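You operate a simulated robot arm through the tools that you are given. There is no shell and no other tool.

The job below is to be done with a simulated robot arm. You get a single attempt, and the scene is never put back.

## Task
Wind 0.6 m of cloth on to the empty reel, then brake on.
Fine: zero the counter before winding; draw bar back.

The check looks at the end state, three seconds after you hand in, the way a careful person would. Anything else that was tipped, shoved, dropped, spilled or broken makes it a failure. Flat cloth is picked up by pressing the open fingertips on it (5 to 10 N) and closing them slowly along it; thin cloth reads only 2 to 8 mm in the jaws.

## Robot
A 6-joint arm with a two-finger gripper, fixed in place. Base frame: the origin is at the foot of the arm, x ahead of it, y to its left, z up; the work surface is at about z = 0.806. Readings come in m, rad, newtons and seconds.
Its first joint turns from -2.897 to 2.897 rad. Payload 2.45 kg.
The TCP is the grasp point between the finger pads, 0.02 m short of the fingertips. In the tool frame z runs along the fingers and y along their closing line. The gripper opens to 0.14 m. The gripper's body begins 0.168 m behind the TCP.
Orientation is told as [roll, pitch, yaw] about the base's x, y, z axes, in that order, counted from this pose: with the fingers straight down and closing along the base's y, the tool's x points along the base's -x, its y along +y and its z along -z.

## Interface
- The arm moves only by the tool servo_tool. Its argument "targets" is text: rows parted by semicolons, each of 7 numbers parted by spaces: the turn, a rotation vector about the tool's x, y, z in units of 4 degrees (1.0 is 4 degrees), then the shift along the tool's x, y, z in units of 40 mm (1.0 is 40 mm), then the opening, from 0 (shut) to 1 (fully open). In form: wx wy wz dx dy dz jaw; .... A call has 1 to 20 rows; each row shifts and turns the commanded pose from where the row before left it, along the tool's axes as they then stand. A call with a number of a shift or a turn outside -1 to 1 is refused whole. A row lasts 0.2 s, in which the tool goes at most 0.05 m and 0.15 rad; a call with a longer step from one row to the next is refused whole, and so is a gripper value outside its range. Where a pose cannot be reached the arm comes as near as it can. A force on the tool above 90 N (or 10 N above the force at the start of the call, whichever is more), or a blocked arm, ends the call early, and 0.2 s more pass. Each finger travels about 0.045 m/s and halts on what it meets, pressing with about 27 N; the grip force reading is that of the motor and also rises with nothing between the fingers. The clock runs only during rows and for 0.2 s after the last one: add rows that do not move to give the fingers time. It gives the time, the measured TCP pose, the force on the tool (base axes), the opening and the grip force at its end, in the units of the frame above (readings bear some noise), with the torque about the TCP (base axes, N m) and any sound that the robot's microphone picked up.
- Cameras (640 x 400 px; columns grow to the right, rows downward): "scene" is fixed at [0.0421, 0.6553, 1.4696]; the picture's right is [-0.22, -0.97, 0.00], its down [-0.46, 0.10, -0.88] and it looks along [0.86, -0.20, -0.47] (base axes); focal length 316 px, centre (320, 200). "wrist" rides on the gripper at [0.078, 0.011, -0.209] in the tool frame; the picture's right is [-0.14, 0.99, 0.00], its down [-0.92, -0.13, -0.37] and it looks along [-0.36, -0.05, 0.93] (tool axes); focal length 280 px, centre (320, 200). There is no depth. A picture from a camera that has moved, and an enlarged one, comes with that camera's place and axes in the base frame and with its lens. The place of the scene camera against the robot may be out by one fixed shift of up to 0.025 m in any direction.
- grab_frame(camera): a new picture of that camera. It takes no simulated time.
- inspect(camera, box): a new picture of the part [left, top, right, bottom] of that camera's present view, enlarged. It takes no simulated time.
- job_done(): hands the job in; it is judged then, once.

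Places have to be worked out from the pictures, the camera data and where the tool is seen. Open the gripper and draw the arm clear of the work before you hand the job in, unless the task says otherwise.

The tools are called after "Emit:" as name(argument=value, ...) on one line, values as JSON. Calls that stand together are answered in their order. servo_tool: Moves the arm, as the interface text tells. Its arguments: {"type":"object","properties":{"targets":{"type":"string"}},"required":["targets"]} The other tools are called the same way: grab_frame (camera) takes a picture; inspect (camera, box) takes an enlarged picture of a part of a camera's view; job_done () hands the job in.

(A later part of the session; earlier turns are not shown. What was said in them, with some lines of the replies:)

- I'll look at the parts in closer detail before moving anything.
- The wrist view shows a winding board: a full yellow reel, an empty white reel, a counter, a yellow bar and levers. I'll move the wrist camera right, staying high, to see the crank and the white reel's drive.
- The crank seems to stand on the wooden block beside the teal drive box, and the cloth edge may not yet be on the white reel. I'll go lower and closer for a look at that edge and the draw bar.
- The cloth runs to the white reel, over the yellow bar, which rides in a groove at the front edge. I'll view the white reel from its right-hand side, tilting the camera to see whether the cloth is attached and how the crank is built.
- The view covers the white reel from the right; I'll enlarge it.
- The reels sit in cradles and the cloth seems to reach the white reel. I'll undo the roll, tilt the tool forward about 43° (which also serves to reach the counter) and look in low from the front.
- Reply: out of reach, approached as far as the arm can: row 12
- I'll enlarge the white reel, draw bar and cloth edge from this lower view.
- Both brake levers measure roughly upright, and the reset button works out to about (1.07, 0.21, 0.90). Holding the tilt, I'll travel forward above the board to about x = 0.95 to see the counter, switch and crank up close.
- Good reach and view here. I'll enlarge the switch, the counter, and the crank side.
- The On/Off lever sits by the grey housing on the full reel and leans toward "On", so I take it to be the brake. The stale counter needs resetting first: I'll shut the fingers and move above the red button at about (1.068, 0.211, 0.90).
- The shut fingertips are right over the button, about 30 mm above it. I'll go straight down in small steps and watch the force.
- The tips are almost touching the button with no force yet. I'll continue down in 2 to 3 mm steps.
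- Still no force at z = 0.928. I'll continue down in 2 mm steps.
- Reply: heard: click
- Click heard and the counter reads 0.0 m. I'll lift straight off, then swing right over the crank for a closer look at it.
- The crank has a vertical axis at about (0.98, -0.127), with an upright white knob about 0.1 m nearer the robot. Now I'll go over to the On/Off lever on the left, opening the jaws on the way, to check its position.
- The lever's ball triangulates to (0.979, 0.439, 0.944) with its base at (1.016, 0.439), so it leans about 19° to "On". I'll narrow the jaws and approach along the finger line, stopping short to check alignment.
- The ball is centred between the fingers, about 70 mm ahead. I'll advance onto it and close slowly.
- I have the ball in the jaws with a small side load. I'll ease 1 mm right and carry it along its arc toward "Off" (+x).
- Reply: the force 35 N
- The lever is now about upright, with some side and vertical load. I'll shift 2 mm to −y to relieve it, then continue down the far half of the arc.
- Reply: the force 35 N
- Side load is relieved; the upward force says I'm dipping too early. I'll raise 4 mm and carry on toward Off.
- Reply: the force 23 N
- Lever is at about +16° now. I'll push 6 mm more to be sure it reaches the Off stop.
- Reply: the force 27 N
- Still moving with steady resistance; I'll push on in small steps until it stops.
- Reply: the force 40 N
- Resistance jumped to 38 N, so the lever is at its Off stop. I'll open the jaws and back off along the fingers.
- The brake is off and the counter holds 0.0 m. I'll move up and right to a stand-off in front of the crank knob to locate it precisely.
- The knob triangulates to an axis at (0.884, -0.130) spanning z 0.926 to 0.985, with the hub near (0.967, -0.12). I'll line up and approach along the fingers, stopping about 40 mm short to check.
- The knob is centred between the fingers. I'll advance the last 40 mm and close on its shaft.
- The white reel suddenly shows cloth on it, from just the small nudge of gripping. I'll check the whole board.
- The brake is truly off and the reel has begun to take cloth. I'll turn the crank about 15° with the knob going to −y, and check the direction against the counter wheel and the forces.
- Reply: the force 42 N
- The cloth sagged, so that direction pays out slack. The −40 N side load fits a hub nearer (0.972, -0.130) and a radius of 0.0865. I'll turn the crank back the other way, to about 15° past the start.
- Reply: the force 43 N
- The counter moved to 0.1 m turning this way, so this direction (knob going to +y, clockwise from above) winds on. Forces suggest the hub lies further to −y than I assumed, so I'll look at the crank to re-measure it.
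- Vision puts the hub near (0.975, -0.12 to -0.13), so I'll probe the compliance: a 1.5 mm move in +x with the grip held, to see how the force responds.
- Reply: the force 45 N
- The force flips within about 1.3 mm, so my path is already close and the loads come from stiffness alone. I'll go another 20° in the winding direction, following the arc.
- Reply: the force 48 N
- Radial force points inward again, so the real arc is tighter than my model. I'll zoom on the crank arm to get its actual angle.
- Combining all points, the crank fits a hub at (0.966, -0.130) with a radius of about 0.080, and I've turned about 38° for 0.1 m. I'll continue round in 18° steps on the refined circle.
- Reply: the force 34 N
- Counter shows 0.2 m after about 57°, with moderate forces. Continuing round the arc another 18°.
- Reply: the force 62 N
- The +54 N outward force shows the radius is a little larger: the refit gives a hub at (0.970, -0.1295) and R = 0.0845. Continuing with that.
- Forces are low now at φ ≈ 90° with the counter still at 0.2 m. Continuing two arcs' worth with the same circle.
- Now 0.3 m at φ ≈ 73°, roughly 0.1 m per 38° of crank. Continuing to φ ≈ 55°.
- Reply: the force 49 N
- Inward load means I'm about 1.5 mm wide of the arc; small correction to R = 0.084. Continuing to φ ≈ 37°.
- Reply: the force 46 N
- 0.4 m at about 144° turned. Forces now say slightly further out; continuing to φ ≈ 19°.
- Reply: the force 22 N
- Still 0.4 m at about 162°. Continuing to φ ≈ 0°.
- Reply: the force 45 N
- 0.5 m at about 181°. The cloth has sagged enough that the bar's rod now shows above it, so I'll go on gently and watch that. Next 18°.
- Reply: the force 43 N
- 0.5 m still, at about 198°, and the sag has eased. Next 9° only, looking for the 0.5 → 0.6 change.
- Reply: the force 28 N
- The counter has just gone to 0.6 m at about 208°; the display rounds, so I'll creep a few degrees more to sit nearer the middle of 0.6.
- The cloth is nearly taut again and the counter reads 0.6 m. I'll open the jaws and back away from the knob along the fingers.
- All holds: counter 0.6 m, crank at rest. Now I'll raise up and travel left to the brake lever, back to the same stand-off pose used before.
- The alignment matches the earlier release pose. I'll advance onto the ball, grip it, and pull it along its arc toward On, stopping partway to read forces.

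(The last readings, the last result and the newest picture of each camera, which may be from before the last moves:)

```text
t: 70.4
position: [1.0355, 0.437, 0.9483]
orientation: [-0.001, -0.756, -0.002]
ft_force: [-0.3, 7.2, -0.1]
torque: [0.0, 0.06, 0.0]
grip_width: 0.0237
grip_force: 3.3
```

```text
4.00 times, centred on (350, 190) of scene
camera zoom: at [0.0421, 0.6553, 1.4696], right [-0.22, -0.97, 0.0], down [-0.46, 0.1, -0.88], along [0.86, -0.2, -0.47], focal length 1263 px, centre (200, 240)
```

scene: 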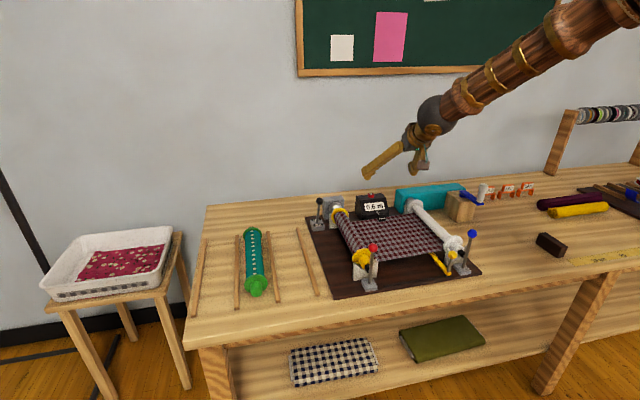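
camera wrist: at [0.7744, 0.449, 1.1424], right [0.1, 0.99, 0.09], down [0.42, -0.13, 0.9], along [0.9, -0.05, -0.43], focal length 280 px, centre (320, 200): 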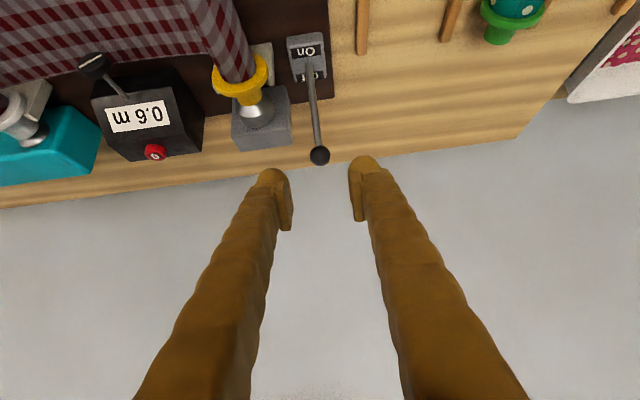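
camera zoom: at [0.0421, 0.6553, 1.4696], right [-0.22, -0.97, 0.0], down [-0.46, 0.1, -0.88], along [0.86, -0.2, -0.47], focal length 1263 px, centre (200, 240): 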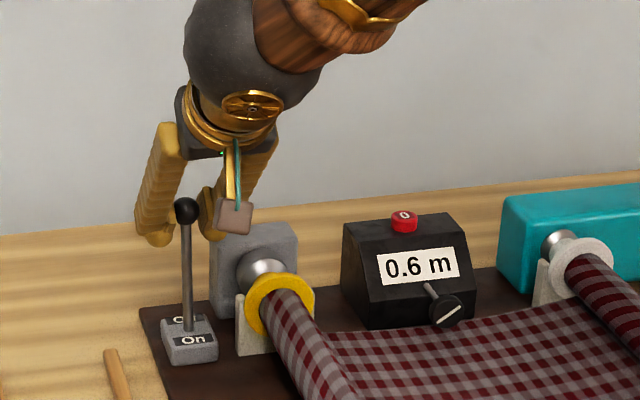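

The lever follows with a light grip. Continuing the pull to the On side.

Emit:
servo_tool(targets="0 0 0 0.16 0 -0.175 0.14;0 0 0 0.175 0 -0.165 0.14;0 0 0 0.18 0 -0.155 0.14;0 0 0 0.19 0 -0.145 0.14;0 0 0 0.19 0 -0.145 0.14;0 0 0 0 0 0 0.14")

Emit:
inspect(camera="scene", box=[280, 140, 420, 240])

Emit:
grab_frame(camera="wrist")

```text
t: 71.8
position: [0.9862, 0.4373, 0.9464]
orientation: [-0.001, -0.756, -0.002]
ft_force: [-0.4, 5.4, -0.3]
torque: [-0.02, -0.04, 0.0]
grip_width: 0.023
grip_force: 2.6
```

```text
4.00 times, centred on (350, 190) of scene
camera zoom: at [0.0421, 0.6553, 1.4696], right [-0.22, -0.97, 0.0], down [-0.46, 0.1, -0.88], along [0.86, -0.2, -0.47], focal length 1263 px, centre (200, 240)
```

zoom: 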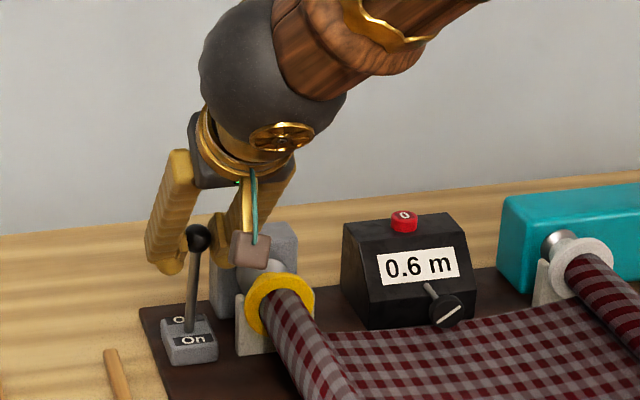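

```text
taken
camera wrist: at [0.7865, 0.4491, 1.0449], right [0.1, 0.99, 0.09], down [0.42, -0.13, 0.9], along [0.9, -0.05, -0.43], focal length 280 px, centre (320, 200)
```

wrist: 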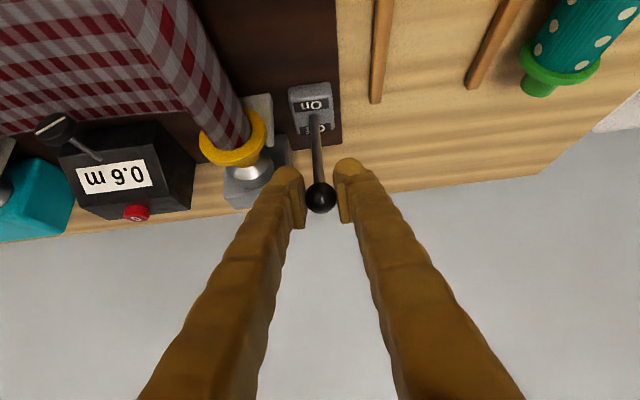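

Close to the original On position (x ≈ 0.979). I'll pull slowly a bit more until it reaches the stop.

Emit:
servo_tool(targets="0 0 0 0.135 0 -0.075 0.12;0 0 0 0 0 0 0.12;0 0 0 0.09 0 -0.05 0.12;0 0 0 0 0 0 0.12")

Emit:
servo_tool(targets="0 0 0 0.09 0 -0.045 0.12;0 0 0 0 0 0 0.12")

Emit:
inspect(camera="scene", box=[280, 140, 420, 240])

```text
t: 72.8
position: [0.9771, 0.437, 0.9439]
orientation: [0.002, -0.755, 0.0]
ft_force: [50.3, 18.0, -12.1]
torque: [-0.02, -0.01, -0.06]
grip_width: 0.0216
grip_force: 44.5
```

```text
t: 73.4
position: [0.9741, 0.4372, 0.9439]
orientation: [0.001, -0.755, -0.002]
ft_force: [56.3, 21.6, -5.3]
torque: [0.0, -0.09, 0.0]
grip_width: 0.023
grip_force: 45.0
```

```text
4.00 times, centred on (350, 190) of scene
camera zoom: at [0.0421, 0.6553, 1.4696], right [-0.22, -0.97, 0.0], down [-0.46, 0.1, -0.88], along [0.86, -0.2, -0.47], focal length 1263 px, centre (200, 240)
```

zoom: 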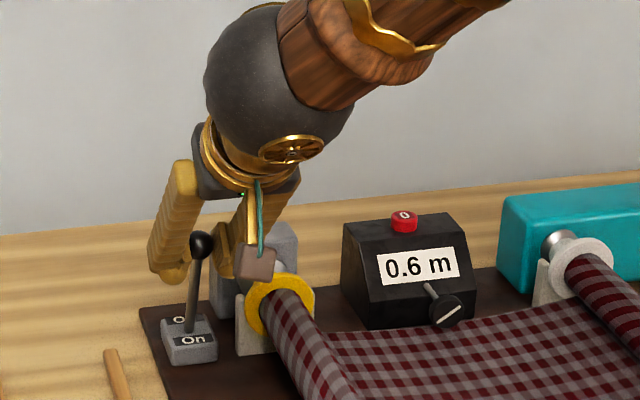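

At the On stop (56 N resistance). I'll ease off, open, and back away.

Emit:
servo_tool(targets="0 0 0 -0.04 0 0.03 0.14;0 0 0 0 0 0 0.25;0 0 0 0 0 0 0.34;0 0 0 0 0 0 0.34;0 0 0 0 0 -0.5 0.34;0 0 0 0 0 -1 0.34;0 0 0 0 0 -1 0.34;0 0 0 0 0 -1 0.34;0 0 0 0 0 0 0.34")

Emit:
grab_frame(camera="wrist")

Emit:
inspect(camera="scene", box=[300, 170, 500, 300])

```text
t: 75.4
position: [0.8791, 0.4395, 1.0443]
orientation: [-0.001, -0.755, -0.001]
ft_force: [-0.3, -0.7, -0.2]
torque: [-0.02, -0.01, -0.02]
grip_width: 0.0476
grip_force: 0.1
```

```text
taken
camera wrist: at [0.6776, 0.4508, 1.1427], right [0.1, 0.99, 0.09], down [0.42, -0.13, 0.9], along [0.9, -0.05, -0.43], focal length 280 px, centre (320, 200)
```

wrist: 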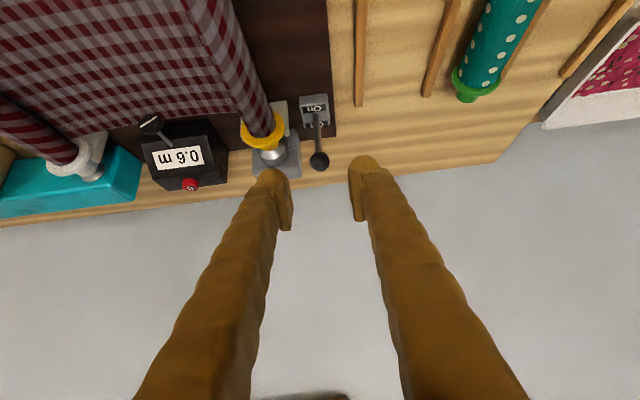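

```text
3.08 times, centred on (400, 235) of scene
camera zoom: at [0.0421, 0.6553, 1.4696], right [-0.22, -0.97, 0.0], down [-0.46, 0.1, -0.88], along [0.86, -0.2, -0.47], focal length 972 px, centre (74, 92)
```

zoom: 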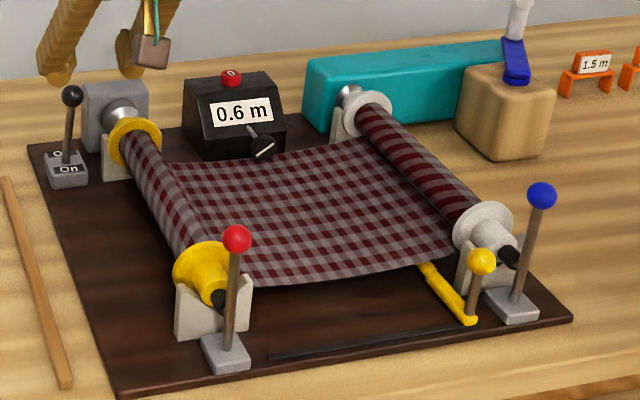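

Brake is On, the counter reads 0.6 m and nothing is disturbed. Next is the draw bar, still parked at the empty-reel end of its rail. I'll retreat, bring the tool upright and look at the rail from above.

Emit:
servo_tool(targets="0 0 0 0.458 -0.679 -0.707 0.34;0 0 0 0.458 -0.679 -0.707 0.34;0 0 0 0.458 -0.679 -0.707 0.34;0 0 0 0.458 -0.679 -0.707 0.34;0 0 0 0.458 -0.679 -0.707 0.34;0 0 0 0.458 -0.679 -0.707 0.34;0 0 0 0.458 -0.679 -0.707 0.34;0 0 0 0 0 0 0.34")

Emit:
servo_tool(targets="0 0.9 0 0 0 0 0.6;0 0.9 0 0 0 0 0.8;0 0.9 0 0 0 0 1;0 0.9 0 0 0 0 1;0 0.9 0 0 0 0 1;0 0.9 0 0 0 0 1;0 0.9 0 0 0 0 1;0 0.9 0 0 0 0 1;0 0.9 0 0 0 0 1;0 0.9 0 0 0 0 1;0 0.9 0 0 0 0 1;0 0.9 0 0 0 0 1;0 0 0 0 0 0 1")

Emit:
grab_frame(camera="wrist")

```text
t: 77.2
position: [0.6504, 0.2457, 1.1004]
orientation: [0.0, -0.755, -0.003]
ft_force: [-0.3, -0.3, 0.0]
torque: [0.01, 0.02, 0.04]
grip_width: 0.0479
grip_force: 0.1
```

```text
t: 80.0
position: [0.6501, 0.2463, 1.1014]
orientation: [0.002, 0.0, -0.003]
ft_force: [-0.5, -0.2, -0.2]
torque: [0.01, 0.0, 0.0]
grip_width: 0.14
grip_force: 0.1
```

```text
taken
camera wrist: at [0.5718, 0.2584, 1.3107], right [0.14, 0.99, 0.0], down [0.92, -0.13, 0.37], along [0.37, -0.05, -0.93], focal length 280 px, centre (320, 200)
```

wrist: 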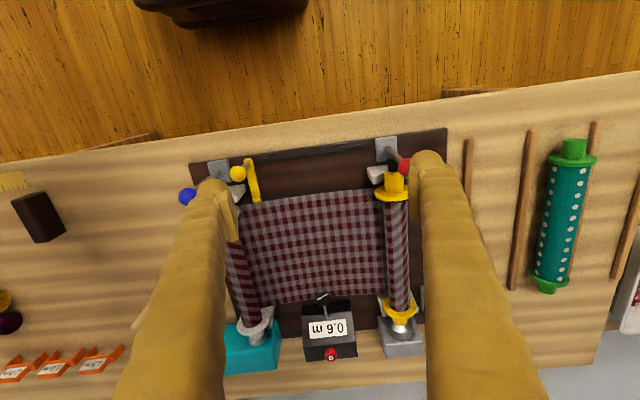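

I'll zoom in on the rail, the bar and both its ends.

Emit:
inspect(camera="wrist", box=[215, 120, 420, 230])

Emit:
inspect(camera="wrist", box=[330, 120, 420, 180])

Emit:
inspect(camera="scene", box=[350, 240, 490, 300])

```text
3.12 times, centred on (318, 175) of wrist
camera zoom: at [0.5718, 0.2584, 1.3107], right [0.14, 0.99, 0.0], down [0.92, -0.13, 0.37], along [0.37, -0.05, -0.93], focal length 875 px, centre (328, 278)
```

zoom: 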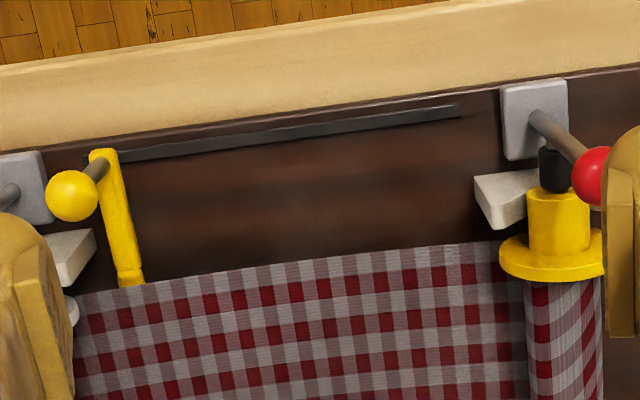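

```text
6.67 times, centred on (375, 150) of wrist
camera zoom: at [0.5718, 0.2584, 1.3107], right [0.14, 0.99, 0.0], down [0.92, -0.13, 0.37], along [0.37, -0.05, -0.93], focal length 1869 px, centre (-47, 533)
```

zoom: 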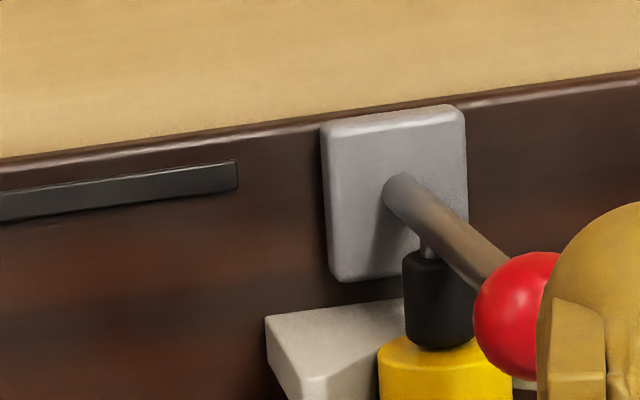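

```text
4.57 times, centred on (420, 270) of scene
camera zoom: at [0.0421, 0.6553, 1.4696], right [-0.22, -0.97, 0.0], down [-0.46, 0.1, -0.88], along [0.86, -0.2, -0.47], focal length 1443 px, centre (-137, -120)
```

zoom: 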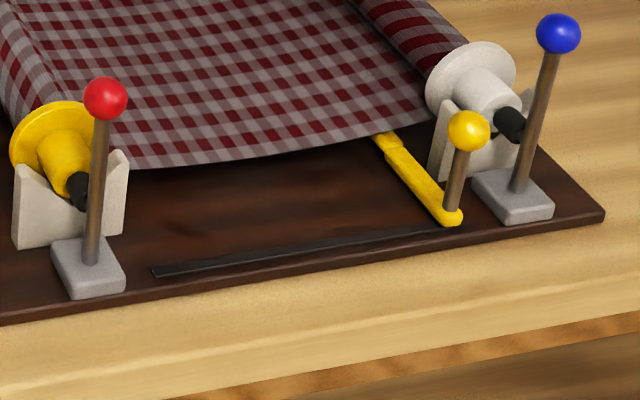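

The rail runs from y ≈ 0.105 to 0.32 and the bar is at its empty-reel end. It carried the cloth across, so "back" is the full-reel end. The yellow ball is at (0.678, 0.115, 0.888) with the blue lever close by, so I'll yaw the tool 90° to close along x.

Emit:
servo_tool(targets="0 0 1 0 0 0 0.6;0 0 1 0 0 0 0.6;0 0 1 0 0 0 0.6;0 0 1 0 0 0 0.6;0 0 1 0 0 0 0.6;0 0 1 0 0 0 0.6;0 0 1 0 0 0 0.6;0 0 1 0 0 0 0.6;0 0 1 0 0 0 0.6;0 0 1 0 0 0 0.6;0 0 1 0 0 0 0.6;0 0 1 0 0 0 0.6;0 0 1 0 0 0 0.6;0 0 1 0 0 0 0.6;0 0 1 0 0 0 0.6;0 0 1 0 0 0 0.6;0 0 1 0 0 0 0.6;0 0 1 0 0 0 0.6;0 0 1 0 0 0 0.6;0 0 1 0 0 0 0.6")

Emit:
servo_tool(targets="0 0 1 0 0 0 0.5;0 0 1 0 0 0 0.4;0 0 0.5 0 0 0 0.3;0 0 0 0 0 0 0.3;0 0 0 0 0 0 0.3")

Emit:
grab_frame(camera="wrist")

```text
t: 84.2
position: [0.6499, 0.247, 1.1001]
orientation: [0.001, 0.001, -1.398]
ft_force: [-0.3, 0.5, 0.7]
torque: [-0.01, 0.01, -0.01]
grip_width: 0.0839
grip_force: 0.0
```

```text
t: 85.4
position: [0.6497, 0.2478, 1.1016]
orientation: [0.003, -0.001, -1.573]
ft_force: [0.2, 0.0, 0.2]
torque: [-0.02, 0.02, -0.01]
grip_width: 0.0417
grip_force: 0.0
```

```text
taken
camera wrist: at [0.6603, 0.3259, 1.311], right [0.99, -0.14, 0.0], down [-0.13, -0.92, 0.37], along [-0.05, -0.36, -0.93], focal length 280 px, centre (320, 200)
```

wrist: 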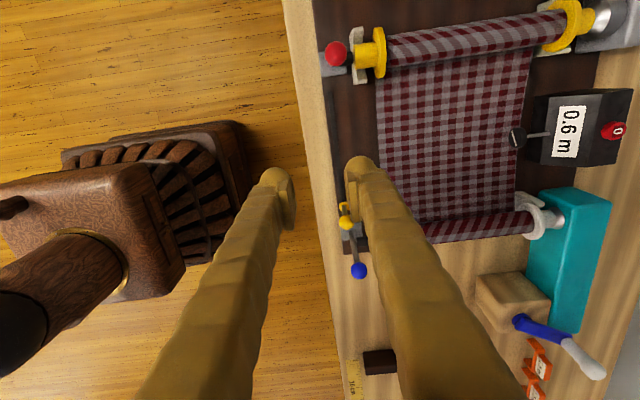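

Yaw is at −90°, so tool x is now base +y and tool y is base +x. I'll move over the ball at (0.678, 0.115) and come down part way, then check.

Emit:
servo_tool(targets="0 0 0 -0.83 0.177 0 0.3;0 0 0 -0.83 0.177 0 0.3;0 0 0 -0.83 0.177 0 0.3;0 0 0 -0.83 0.177 0 0.3;0 0 0 0 0 0.9 0.3;0 0 0 0 0 0.9 0.3;0 0 0 0 0 0.9 0.3;0 0 0 0 0 0 0.3")

Emit:
grab_frame(camera="wrist")

Emit:
inspect(camera="scene", box=[390, 180, 500, 300])

```text
t: 87.2
position: [0.6782, 0.1139, 0.9939]
orientation: [0.0, 0.0, -1.573]
ft_force: [-0.1, -0.2, -0.7]
torque: [-0.03, -0.08, 0.02]
grip_width: 0.0419
grip_force: 0.1
```

```text
taken
camera wrist: at [0.6882, 0.1932, 1.2027], right [0.99, -0.14, 0.0], down [-0.13, -0.92, 0.37], along [-0.05, -0.36, -0.93], focal length 280 px, centre (320, 200)
```

wrist: 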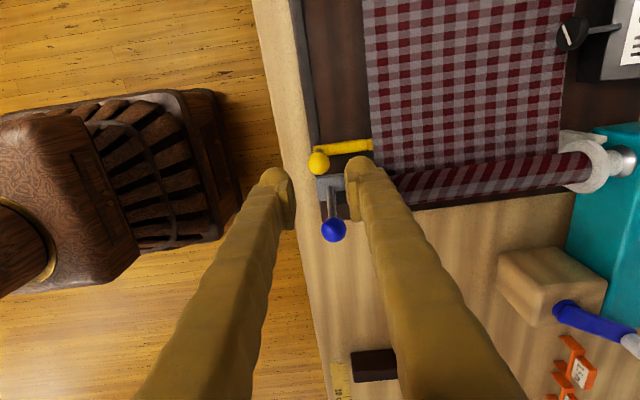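

```text
3.33 times, centred on (445, 240) of scene
camera zoom: at [0.0421, 0.6553, 1.4696], right [-0.22, -0.97, 0.0], down [-0.46, 0.1, -0.88], along [0.86, -0.2, -0.47], focal length 1052 px, centre (-97, 67)
```

zoom: 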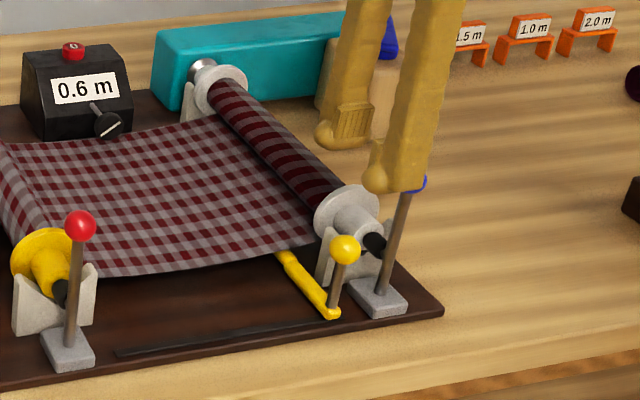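

The ball is centred in x and about 3 mm further left than my aim; the blue lever is clear at y = 0.061. Adjusting and descending to grip height.

Emit:
servo_tool(targets="0 0 0 0.08 -0.03 0 0.3;0 0 0 0 0 0.9 0.3;0 0 0 0 0 0.9 0.3;0 0 0 0 0 0.8 0.3;0 0 0 0 0 0 0.3")

Emit:
grab_frame(camera="wrist")

Emit:
inspect(camera="scene", box=[390, 180, 500, 300])

```text
t: 88.4
position: [0.6771, 0.1183, 0.8881]
orientation: [0.003, 0.0, -1.574]
ft_force: [-0.3, 0.0, 0.9]
torque: [0.03, 0.0, 0.01]
grip_width: 0.0424
grip_force: 0.2
```

```text
taken
camera wrist: at [0.6881, 0.1976, 1.0973], right [0.99, -0.14, 0.0], down [-0.13, -0.92, 0.37], along [-0.05, -0.36, -0.93], focal length 280 px, centre (320, 200)
```

wrist: 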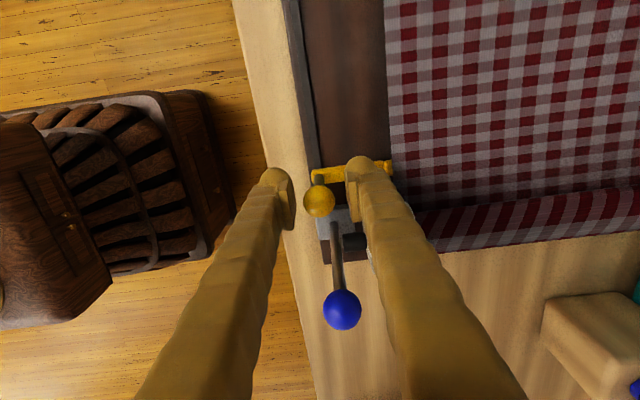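

```text
3.33 times, centred on (445, 240) of scene
camera zoom: at [0.0421, 0.6553, 1.4696], right [-0.22, -0.97, 0.0], down [-0.46, 0.1, -0.88], along [0.86, -0.2, -0.47], focal length 1052 px, centre (-97, 67)
```

zoom: 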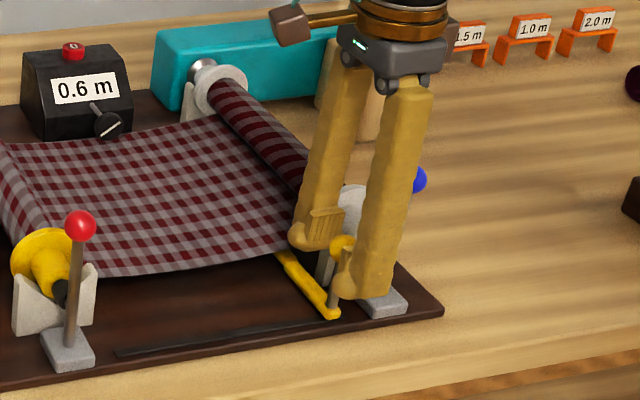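

The yellow ball is between the fingers, with no contact. Closing on it gently.

Emit:
servo_tool(targets="0 0 0 0 0 0 0.25;0 0 0 0 0 0 0.2;0 0 0 0 0 0 0.16;0 0 0 0 0 0 0.15;0 0 0 0 0 0 0.15")

Emit:
servo_tool(targets="0 0 0 0.3 0 0 0.15;0 0 0 0.3 0 0 0.15;0 0 0 0 0 0 0.15")

Emit:
inspect(camera="scene", box=[300, 170, 500, 300])

```text
t: 89.6
position: [0.6765, 0.1181, 0.888]
orientation: [0.0, 0.001, -1.572]
ft_force: [-6.4, 1.1, -0.9]
torque: [-0.02, -0.05, -0.03]
grip_width: 0.0251
grip_force: 2.7
```

```text
t: 90.4
position: [0.6779, 0.1428, 0.8883]
orientation: [0.001, 0.0, -1.574]
ft_force: [-9.1, -0.2, -2.7]
torque: [-0.04, -0.02, -0.03]
grip_width: 0.0262
grip_force: 4.2
```

```text
3.08 times, centred on (400, 235) of scene
camera zoom: at [0.0421, 0.6553, 1.4696], right [-0.22, -0.97, 0.0], down [-0.46, 0.1, -0.88], along [0.86, -0.2, -0.47], focal length 972 px, centre (74, 92)
```

zoom: 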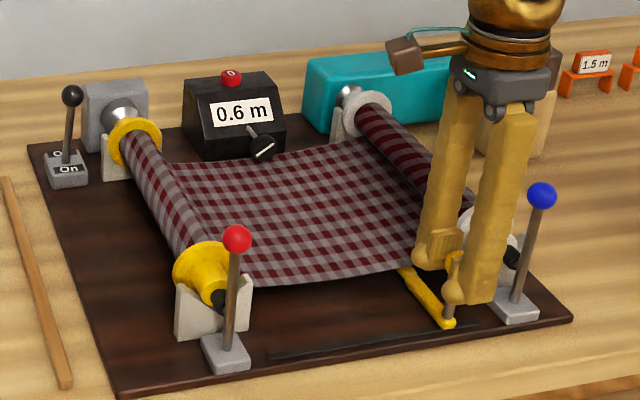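

The bar slides freely with the grip and the cloth is unaffected. I'll continue left at a gentle pace.

Emit:
servo_tool(targets="0 0 0 0.4 0 0 0.15;0 0 0 0.4 0 0 0.15;0 0 0 0.4 0 0 0.15;0 0 0 0.4 0 0 0.15;0 0 0 0.4 0 0 0.15;0 0 0 0 0 0 0.15")

Emit:
inspect(camera="scene", box=[300, 170, 500, 300])

Emit:
grab_frame(camera="wrist")

```text
t: 91.8
position: [0.6765, 0.2207, 0.8883]
orientation: [0.001, -0.001, -1.574]
ft_force: [-6.1, 0.9, 0.6]
torque: [0.02, -0.01, -0.09]
grip_width: 0.0249
grip_force: 3.4
```

```text
3.08 times, centred on (400, 235) of scene
camera zoom: at [0.0421, 0.6553, 1.4696], right [-0.22, -0.97, 0.0], down [-0.46, 0.1, -0.88], along [0.86, -0.2, -0.47], focal length 972 px, centre (74, 92)
```

zoom: 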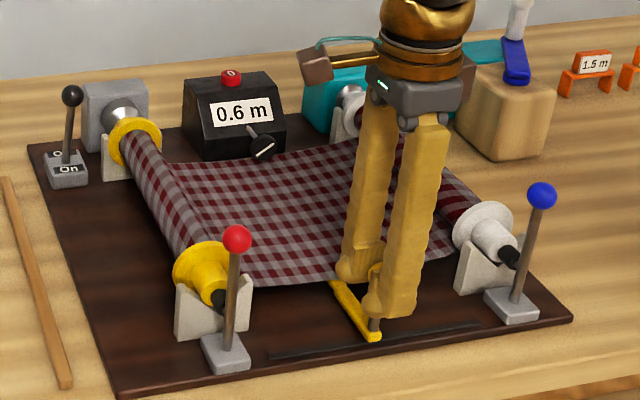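

```text
taken
camera wrist: at [0.6879, 0.3006, 1.0979], right [0.99, -0.14, 0.0], down [-0.13, -0.92, 0.37], along [-0.05, -0.36, -0.93], focal length 280 px, centre (320, 200)
```

wrist: 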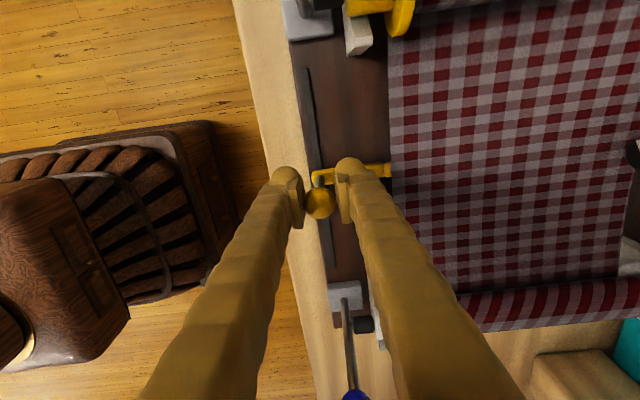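

Bar at mid-rail, sliding cleanly. Continuing toward the left end, slowing near y = 0.3.

Emit:
servo_tool(targets="0 0 0 0.4 0 0 0.15;0 0 0 0.4 0 0 0.15;0 0 0 0.4 0 0 0.15;0 0 0 0.3 0 0 0.15;0 0 0 0.2 0 0 0.15;0 0 0 0 0 0 0.15")

Emit:
inspect(camera="scene", box=[300, 170, 500, 300])

Emit:
grab_frame(camera="wrist")

```text
t: 93.2
position: [0.6775, 0.2895, 0.8898]
orientation: [0.002, 0.0, -1.573]
ft_force: [-4.1, 0.4, -2.2]
torque: [0.05, -0.04, 0.0]
grip_width: 0.0242
grip_force: 2.2
```

```text
3.08 times, centred on (400, 235) of scene
camera zoom: at [0.0421, 0.6553, 1.4696], right [-0.22, -0.97, 0.0], down [-0.46, 0.1, -0.88], along [0.86, -0.2, -0.47], focal length 972 px, centre (74, 92)
```

zoom: 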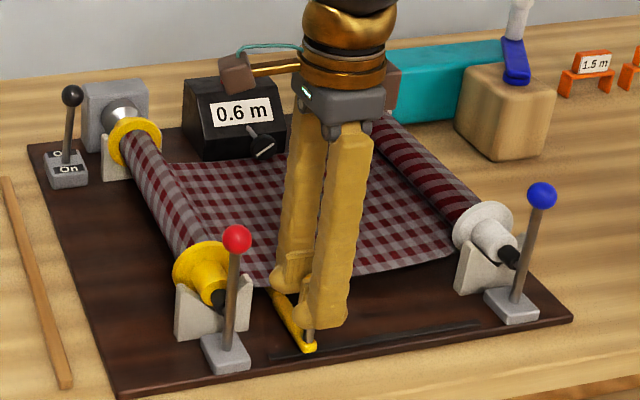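

```text
taken
camera wrist: at [0.6876, 0.3677, 1.0987], right [0.99, -0.14, 0.0], down [-0.13, -0.92, 0.37], along [-0.05, -0.36, -0.93], focal length 280 px, centre (320, 200)
```

wrist: 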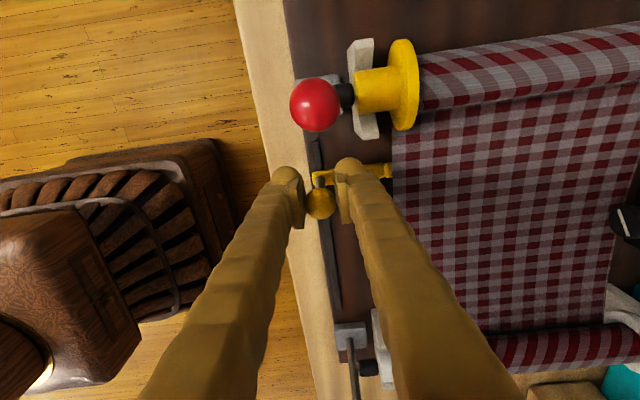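

About 18 mm of rail is left before the end. I'll creep on in 4 mm steps until it meets the stop.

Emit:
servo_tool(targets="0 0 0 0.1 0 0 0.15;0 0 0 0.1 0 0 0.15;0 0 0 0.1 0 0 0.15;0 0 0 0 0 0 0.15")

Emit:
servo_tool(targets="0 0 0 0.1 0 0 0.15;0 0 0 0 0 0 0.15")

Emit:
grab_frame(camera="wrist")

```text
t: 94.2
position: [0.6773, 0.3014, 0.8896]
orientation: [0.001, 0.0, -1.572]
ft_force: [-8.3, -1.5, 0.6]
torque: [-0.02, 0.02, -0.03]
grip_width: 0.0262
grip_force: 4.0
```

```text
t: 94.8
position: [0.6783, 0.3044, 0.8892]
orientation: [0.003, 0.002, -1.572]
ft_force: [-9.2, -1.1, 3.8]
torque: [-0.05, 0.03, -0.04]
grip_width: 0.0265
grip_force: 4.1
```

```text
taken
camera wrist: at [0.6887, 0.3839, 1.0988], right [0.99, -0.14, 0.0], down [-0.13, -0.92, 0.37], along [-0.05, -0.36, -0.93], focal length 280 px, centre (320, 200)
```

wrist: 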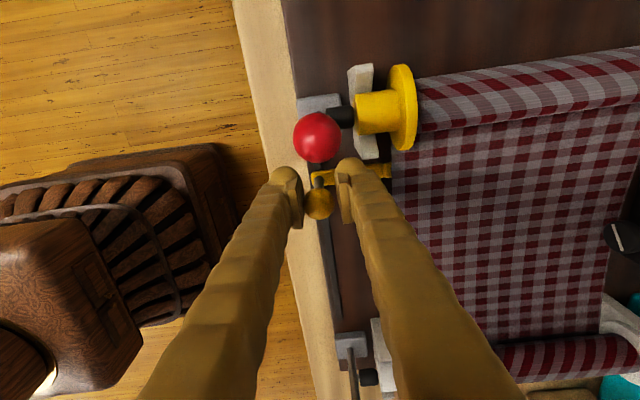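

Still no stop force. A few more 2 mm steps, watching the force.

Emit:
servo_tool(targets="0 0 0 0.05 0 0 0.14;0 0 0 0.05 0 0 0.14;0 0 0 0 0 0 0.14")

Emit:
inspect(camera="wrist", box=[270, 100, 410, 240])

Emit:
inspect(camera="scene", box=[340, 210, 440, 300])

```text
t: 95.6
position: [0.6777, 0.3095, 0.889]
orientation: [0.001, 0.0, -1.573]
ft_force: [-10.4, -0.6, 4.3]
torque: [-0.03, 0.04, -0.07]
grip_width: 0.0264
grip_force: 4.6
```

```text
2.86 times, centred on (340, 170) of wrist
camera zoom: at [0.6887, 0.3877, 1.0985], right [0.99, -0.14, 0.0], down [-0.13, -0.92, 0.37], along [-0.05, -0.36, -0.93], focal length 801 px, centre (263, 286)
```

zoom: 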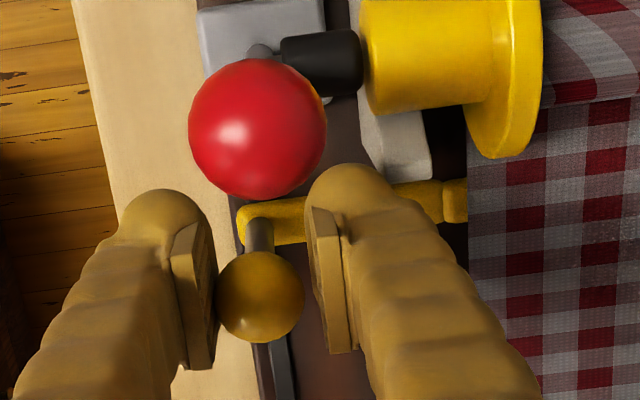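

```text
4.44 times, centred on (390, 255) of scene
camera zoom: at [0.0421, 0.6553, 1.4696], right [-0.22, -0.97, 0.0], down [-0.46, 0.1, -0.88], along [0.86, -0.2, -0.47], focal length 1403 px, centre (9, -44)
```

zoom: 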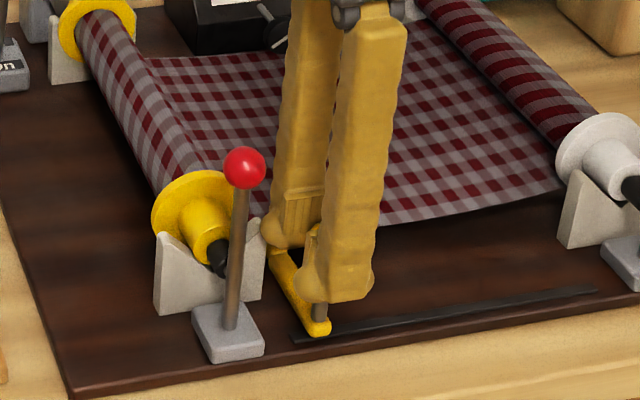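

The rail still shows about 18 mm beyond the bar in the scene view, versus about 12 mm at the other end originally. A few more careful 2 mm steps; the red lever still has about 15 mm clearance.

Emit:
servo_tool(targets="0 0 0 0.05 0 0 0.14;0 0 0 0.05 0 0 0.14;0 0 0 0 0 0 0.14")

Emit:
inspect(camera="scene", box=[340, 210, 440, 300])

```text
t: 96.4
position: [0.6777, 0.3133, 0.8891]
orientation: [0.001, -0.001, -1.575]
ft_force: [-9.8, -3.0, -2.9]
torque: [0.01, -0.04, -0.05]
grip_width: 0.0251
grip_force: 4.2
```

```text
4.44 times, centred on (390, 255) of scene
camera zoom: at [0.0421, 0.6553, 1.4696], right [-0.22, -0.97, 0.0], down [-0.46, 0.1, -0.88], along [0.86, -0.2, -0.47], focal length 1403 px, centre (9, -44)
```

zoom: 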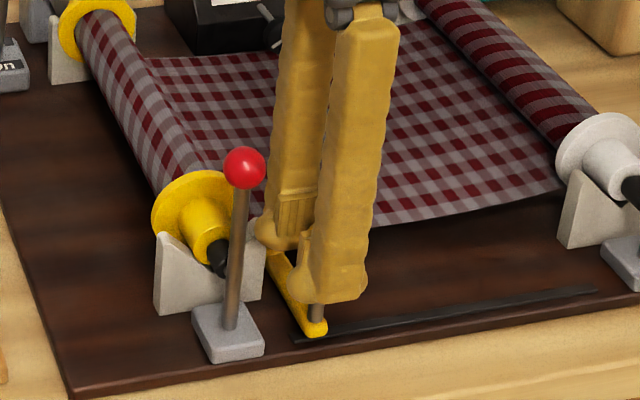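

Now about 13 mm from the rail end, mirroring the starting side. Two last 2 mm steps with a firmer grip to feel for the stop.

Emit:
servo_tool(targets="0 0 0 0.05 0 0 0.12;0 0 0 0 0 0 0.12")

Emit:
servo_tool(targets="0 0 0 0.05 0 0 0.12;0 0 0 0 0 0 0.12")

Emit:
inspect(camera="scene", box=[340, 210, 440, 300])

Emit:
inspect(camera="wrist", box=[270, 100, 410, 240])

```text
t: 97.0
position: [0.6778, 0.3156, 0.8896]
orientation: [0.001, 0.001, -1.571]
ft_force: [-11.6, -4.8, -0.7]
torque: [-0.03, 0.02, -0.07]
grip_width: 0.0241
grip_force: 5.6
```

```text
t: 97.6
position: [0.6767, 0.3178, 0.89]
orientation: [0.001, 0.001, -1.571]
ft_force: [-11.5, -4.1, 0.5]
torque: [0.02, 0.0, -0.08]
grip_width: 0.0235
grip_force: 4.9
```

```text
4.44 times, centred on (390, 255) of scene
camera zoom: at [0.0421, 0.6553, 1.4696], right [-0.22, -0.97, 0.0], down [-0.46, 0.1, -0.88], along [0.86, -0.2, -0.47], focal length 1403 px, centre (9, -44)
```

zoom: 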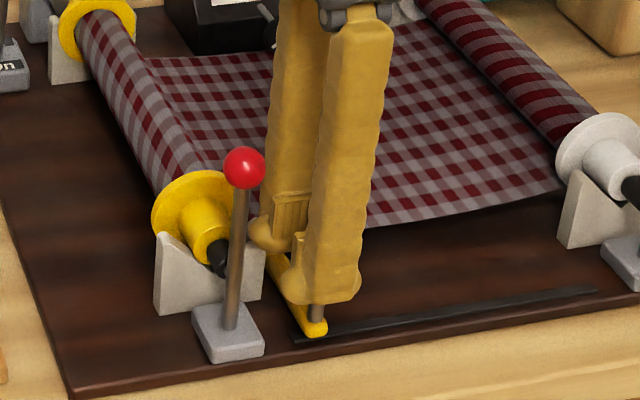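

```text
2.86 times, centred on (340, 170) of wrist
camera zoom: at [0.6874, 0.3961, 1.0988], right [0.99, -0.14, 0.0], down [-0.13, -0.92, 0.37], along [-0.05, -0.36, -0.93], focal length 801 px, centre (263, 286)
```

zoom: 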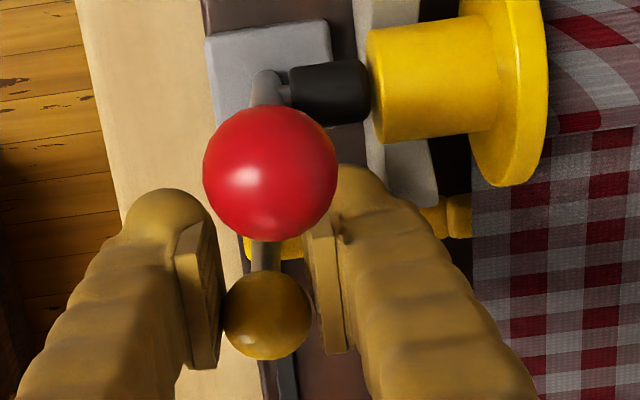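

The bar stopped moving while the tool slid 4 mm on the ball, so it's at the left end stop. I'll ease back 4 mm, open a little, and lift straight up.

Emit:
servo_tool(targets="0 0 0 -0.1 0 0 0.17;0 0 0 0 0 0 0.22;0 0 0 0 0 0 0.26;0 0 0 0 0 0 0.26;0 0 0 0 0 -0.5 0.26;0 0 0 0 0 -1 0.26;0 0 0 0 0 -1 0.26;0 0 0 0 0 -1 0.26;0 0 0 0 0 -1 0.26;0 0 0 0 0 -1 0.26;0 0 0 0 0 0 0.26")

Emit:
grab_frame(camera="scene")

Emit:
inspect(camera="scene", box=[300, 170, 500, 300])

Emit:
grab_frame(camera="wrist")

```text
t: 100.0
position: [0.6765, 0.312, 1.1107]
orientation: [0.002, 0.0, -1.572]
ft_force: [0.0, -0.7, 0.9]
torque: [-0.01, -0.03, -0.01]
grip_width: 0.0363
grip_force: 0.0
```

```text
taken
```

scene: 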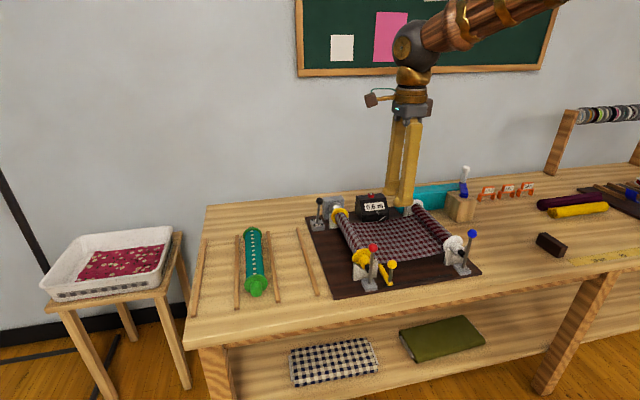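

```text
3.08 times, centred on (400, 235) of scene
camera zoom: at [0.0421, 0.6553, 1.4696], right [-0.22, -0.97, 0.0], down [-0.46, 0.1, -0.88], along [0.86, -0.2, -0.47], focal length 972 px, centre (74, 92)
```

zoom: 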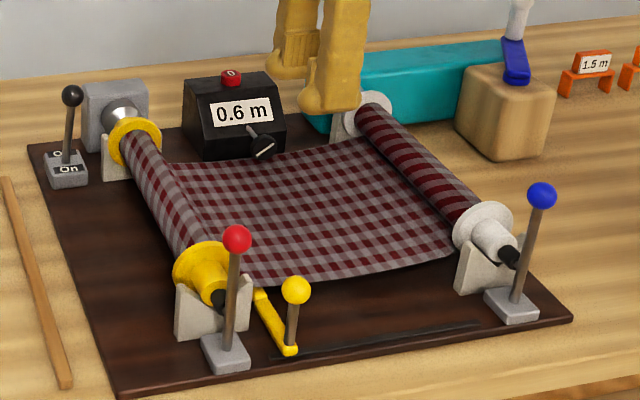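

```text
taken
camera wrist: at [0.6875, 0.3907, 1.3198], right [0.99, -0.14, 0.0], down [-0.13, -0.92, 0.37], along [-0.05, -0.36, -0.93], focal length 280 px, centre (320, 200)
```

wrist: 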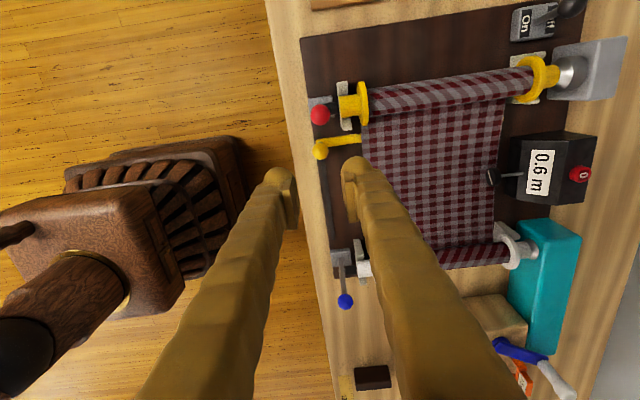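

Everything is as wanted: counter 0.6 m, brake lever at On, draw bar back at the full-reel end, nothing else disturbed. I'll raise the arm well clear and open the gripper.

Emit:
servo_tool(targets="0 0 0 0 -0.3 -0.9 0.26;0 0 0 0 -0.3 -0.9 0.4;0 0 0 0 -0.3 -0.9 0.6;0 0 0 -0.5 -0.5 -0.5 0.8;0 0 0 -0.5 -0.5 0 1;0 0 0 0 0 0 1;0 0 0 0 0 0 1;0 0 0 0 0 0 1;0 0 0 0 0 0 1")

Emit:
inspect(camera="scene", box=[300, 170, 500, 300])

Emit:
grab_frame(camera="scene")

```text
t: 102.0
position: [0.5998, 0.2741, 1.239]
orientation: [0.001, 0.001, -1.574]
ft_force: [-0.1, 0.0, 0.1]
torque: [-0.05, 0.02, 0.0]
grip_width: 0.1399
grip_force: 0.0
```

```text
3.08 times, centred on (400, 235) of scene
camera zoom: at [0.0421, 0.6553, 1.4696], right [-0.22, -0.97, 0.0], down [-0.46, 0.1, -0.88], along [0.86, -0.2, -0.47], focal length 972 px, centre (74, 92)
```

zoom: 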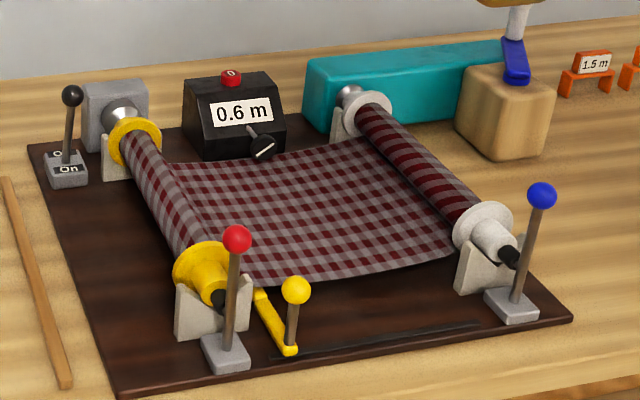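

```text
taken
```

scene: 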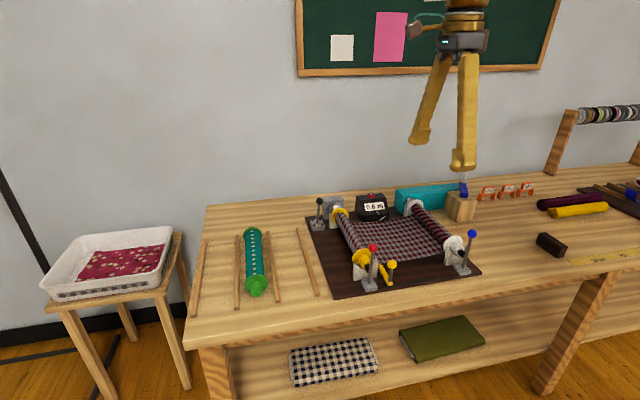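

The arm is clear with the gripper open, the counter reads 0.6 m from zero, the brake is On and the draw bar is back. I'm handing the job in.

Emit:
job_done()

```text
The job is handed in.
```

I wound cloth onto the empty (white) reel until the counter read 0.6 m, then put the brake back on. The job is handed in; I don't have the check's result.

- **Counter:** I zeroed it before winding; it had been showing an old 0.6 m. It only shows tenths, and by my estimate the true length is slightly under 0.6 m, about 0.58 m.
- **Brake:** I treated the On/Off lever by the full (yellow) reel as the brake. It was On at the start; I moved it to Off to wind, then back to its On stop. I left the red and blue levers alone.
- **Draw bar:** It started at the empty-reel end of its rail. I took "back" to mean the full-reel end and slid it there to its stop. That is my reading of the task, as nothing on the bench marked which end is home.
- **Cloth:** My first turn of the crank went about 15° the wrong way, and I reversed it straight away. The cloth between the reels now sags a little; it was taut at the start.

In the last pictures nothing else on the bench had moved. The arm is clear and the gripper open.
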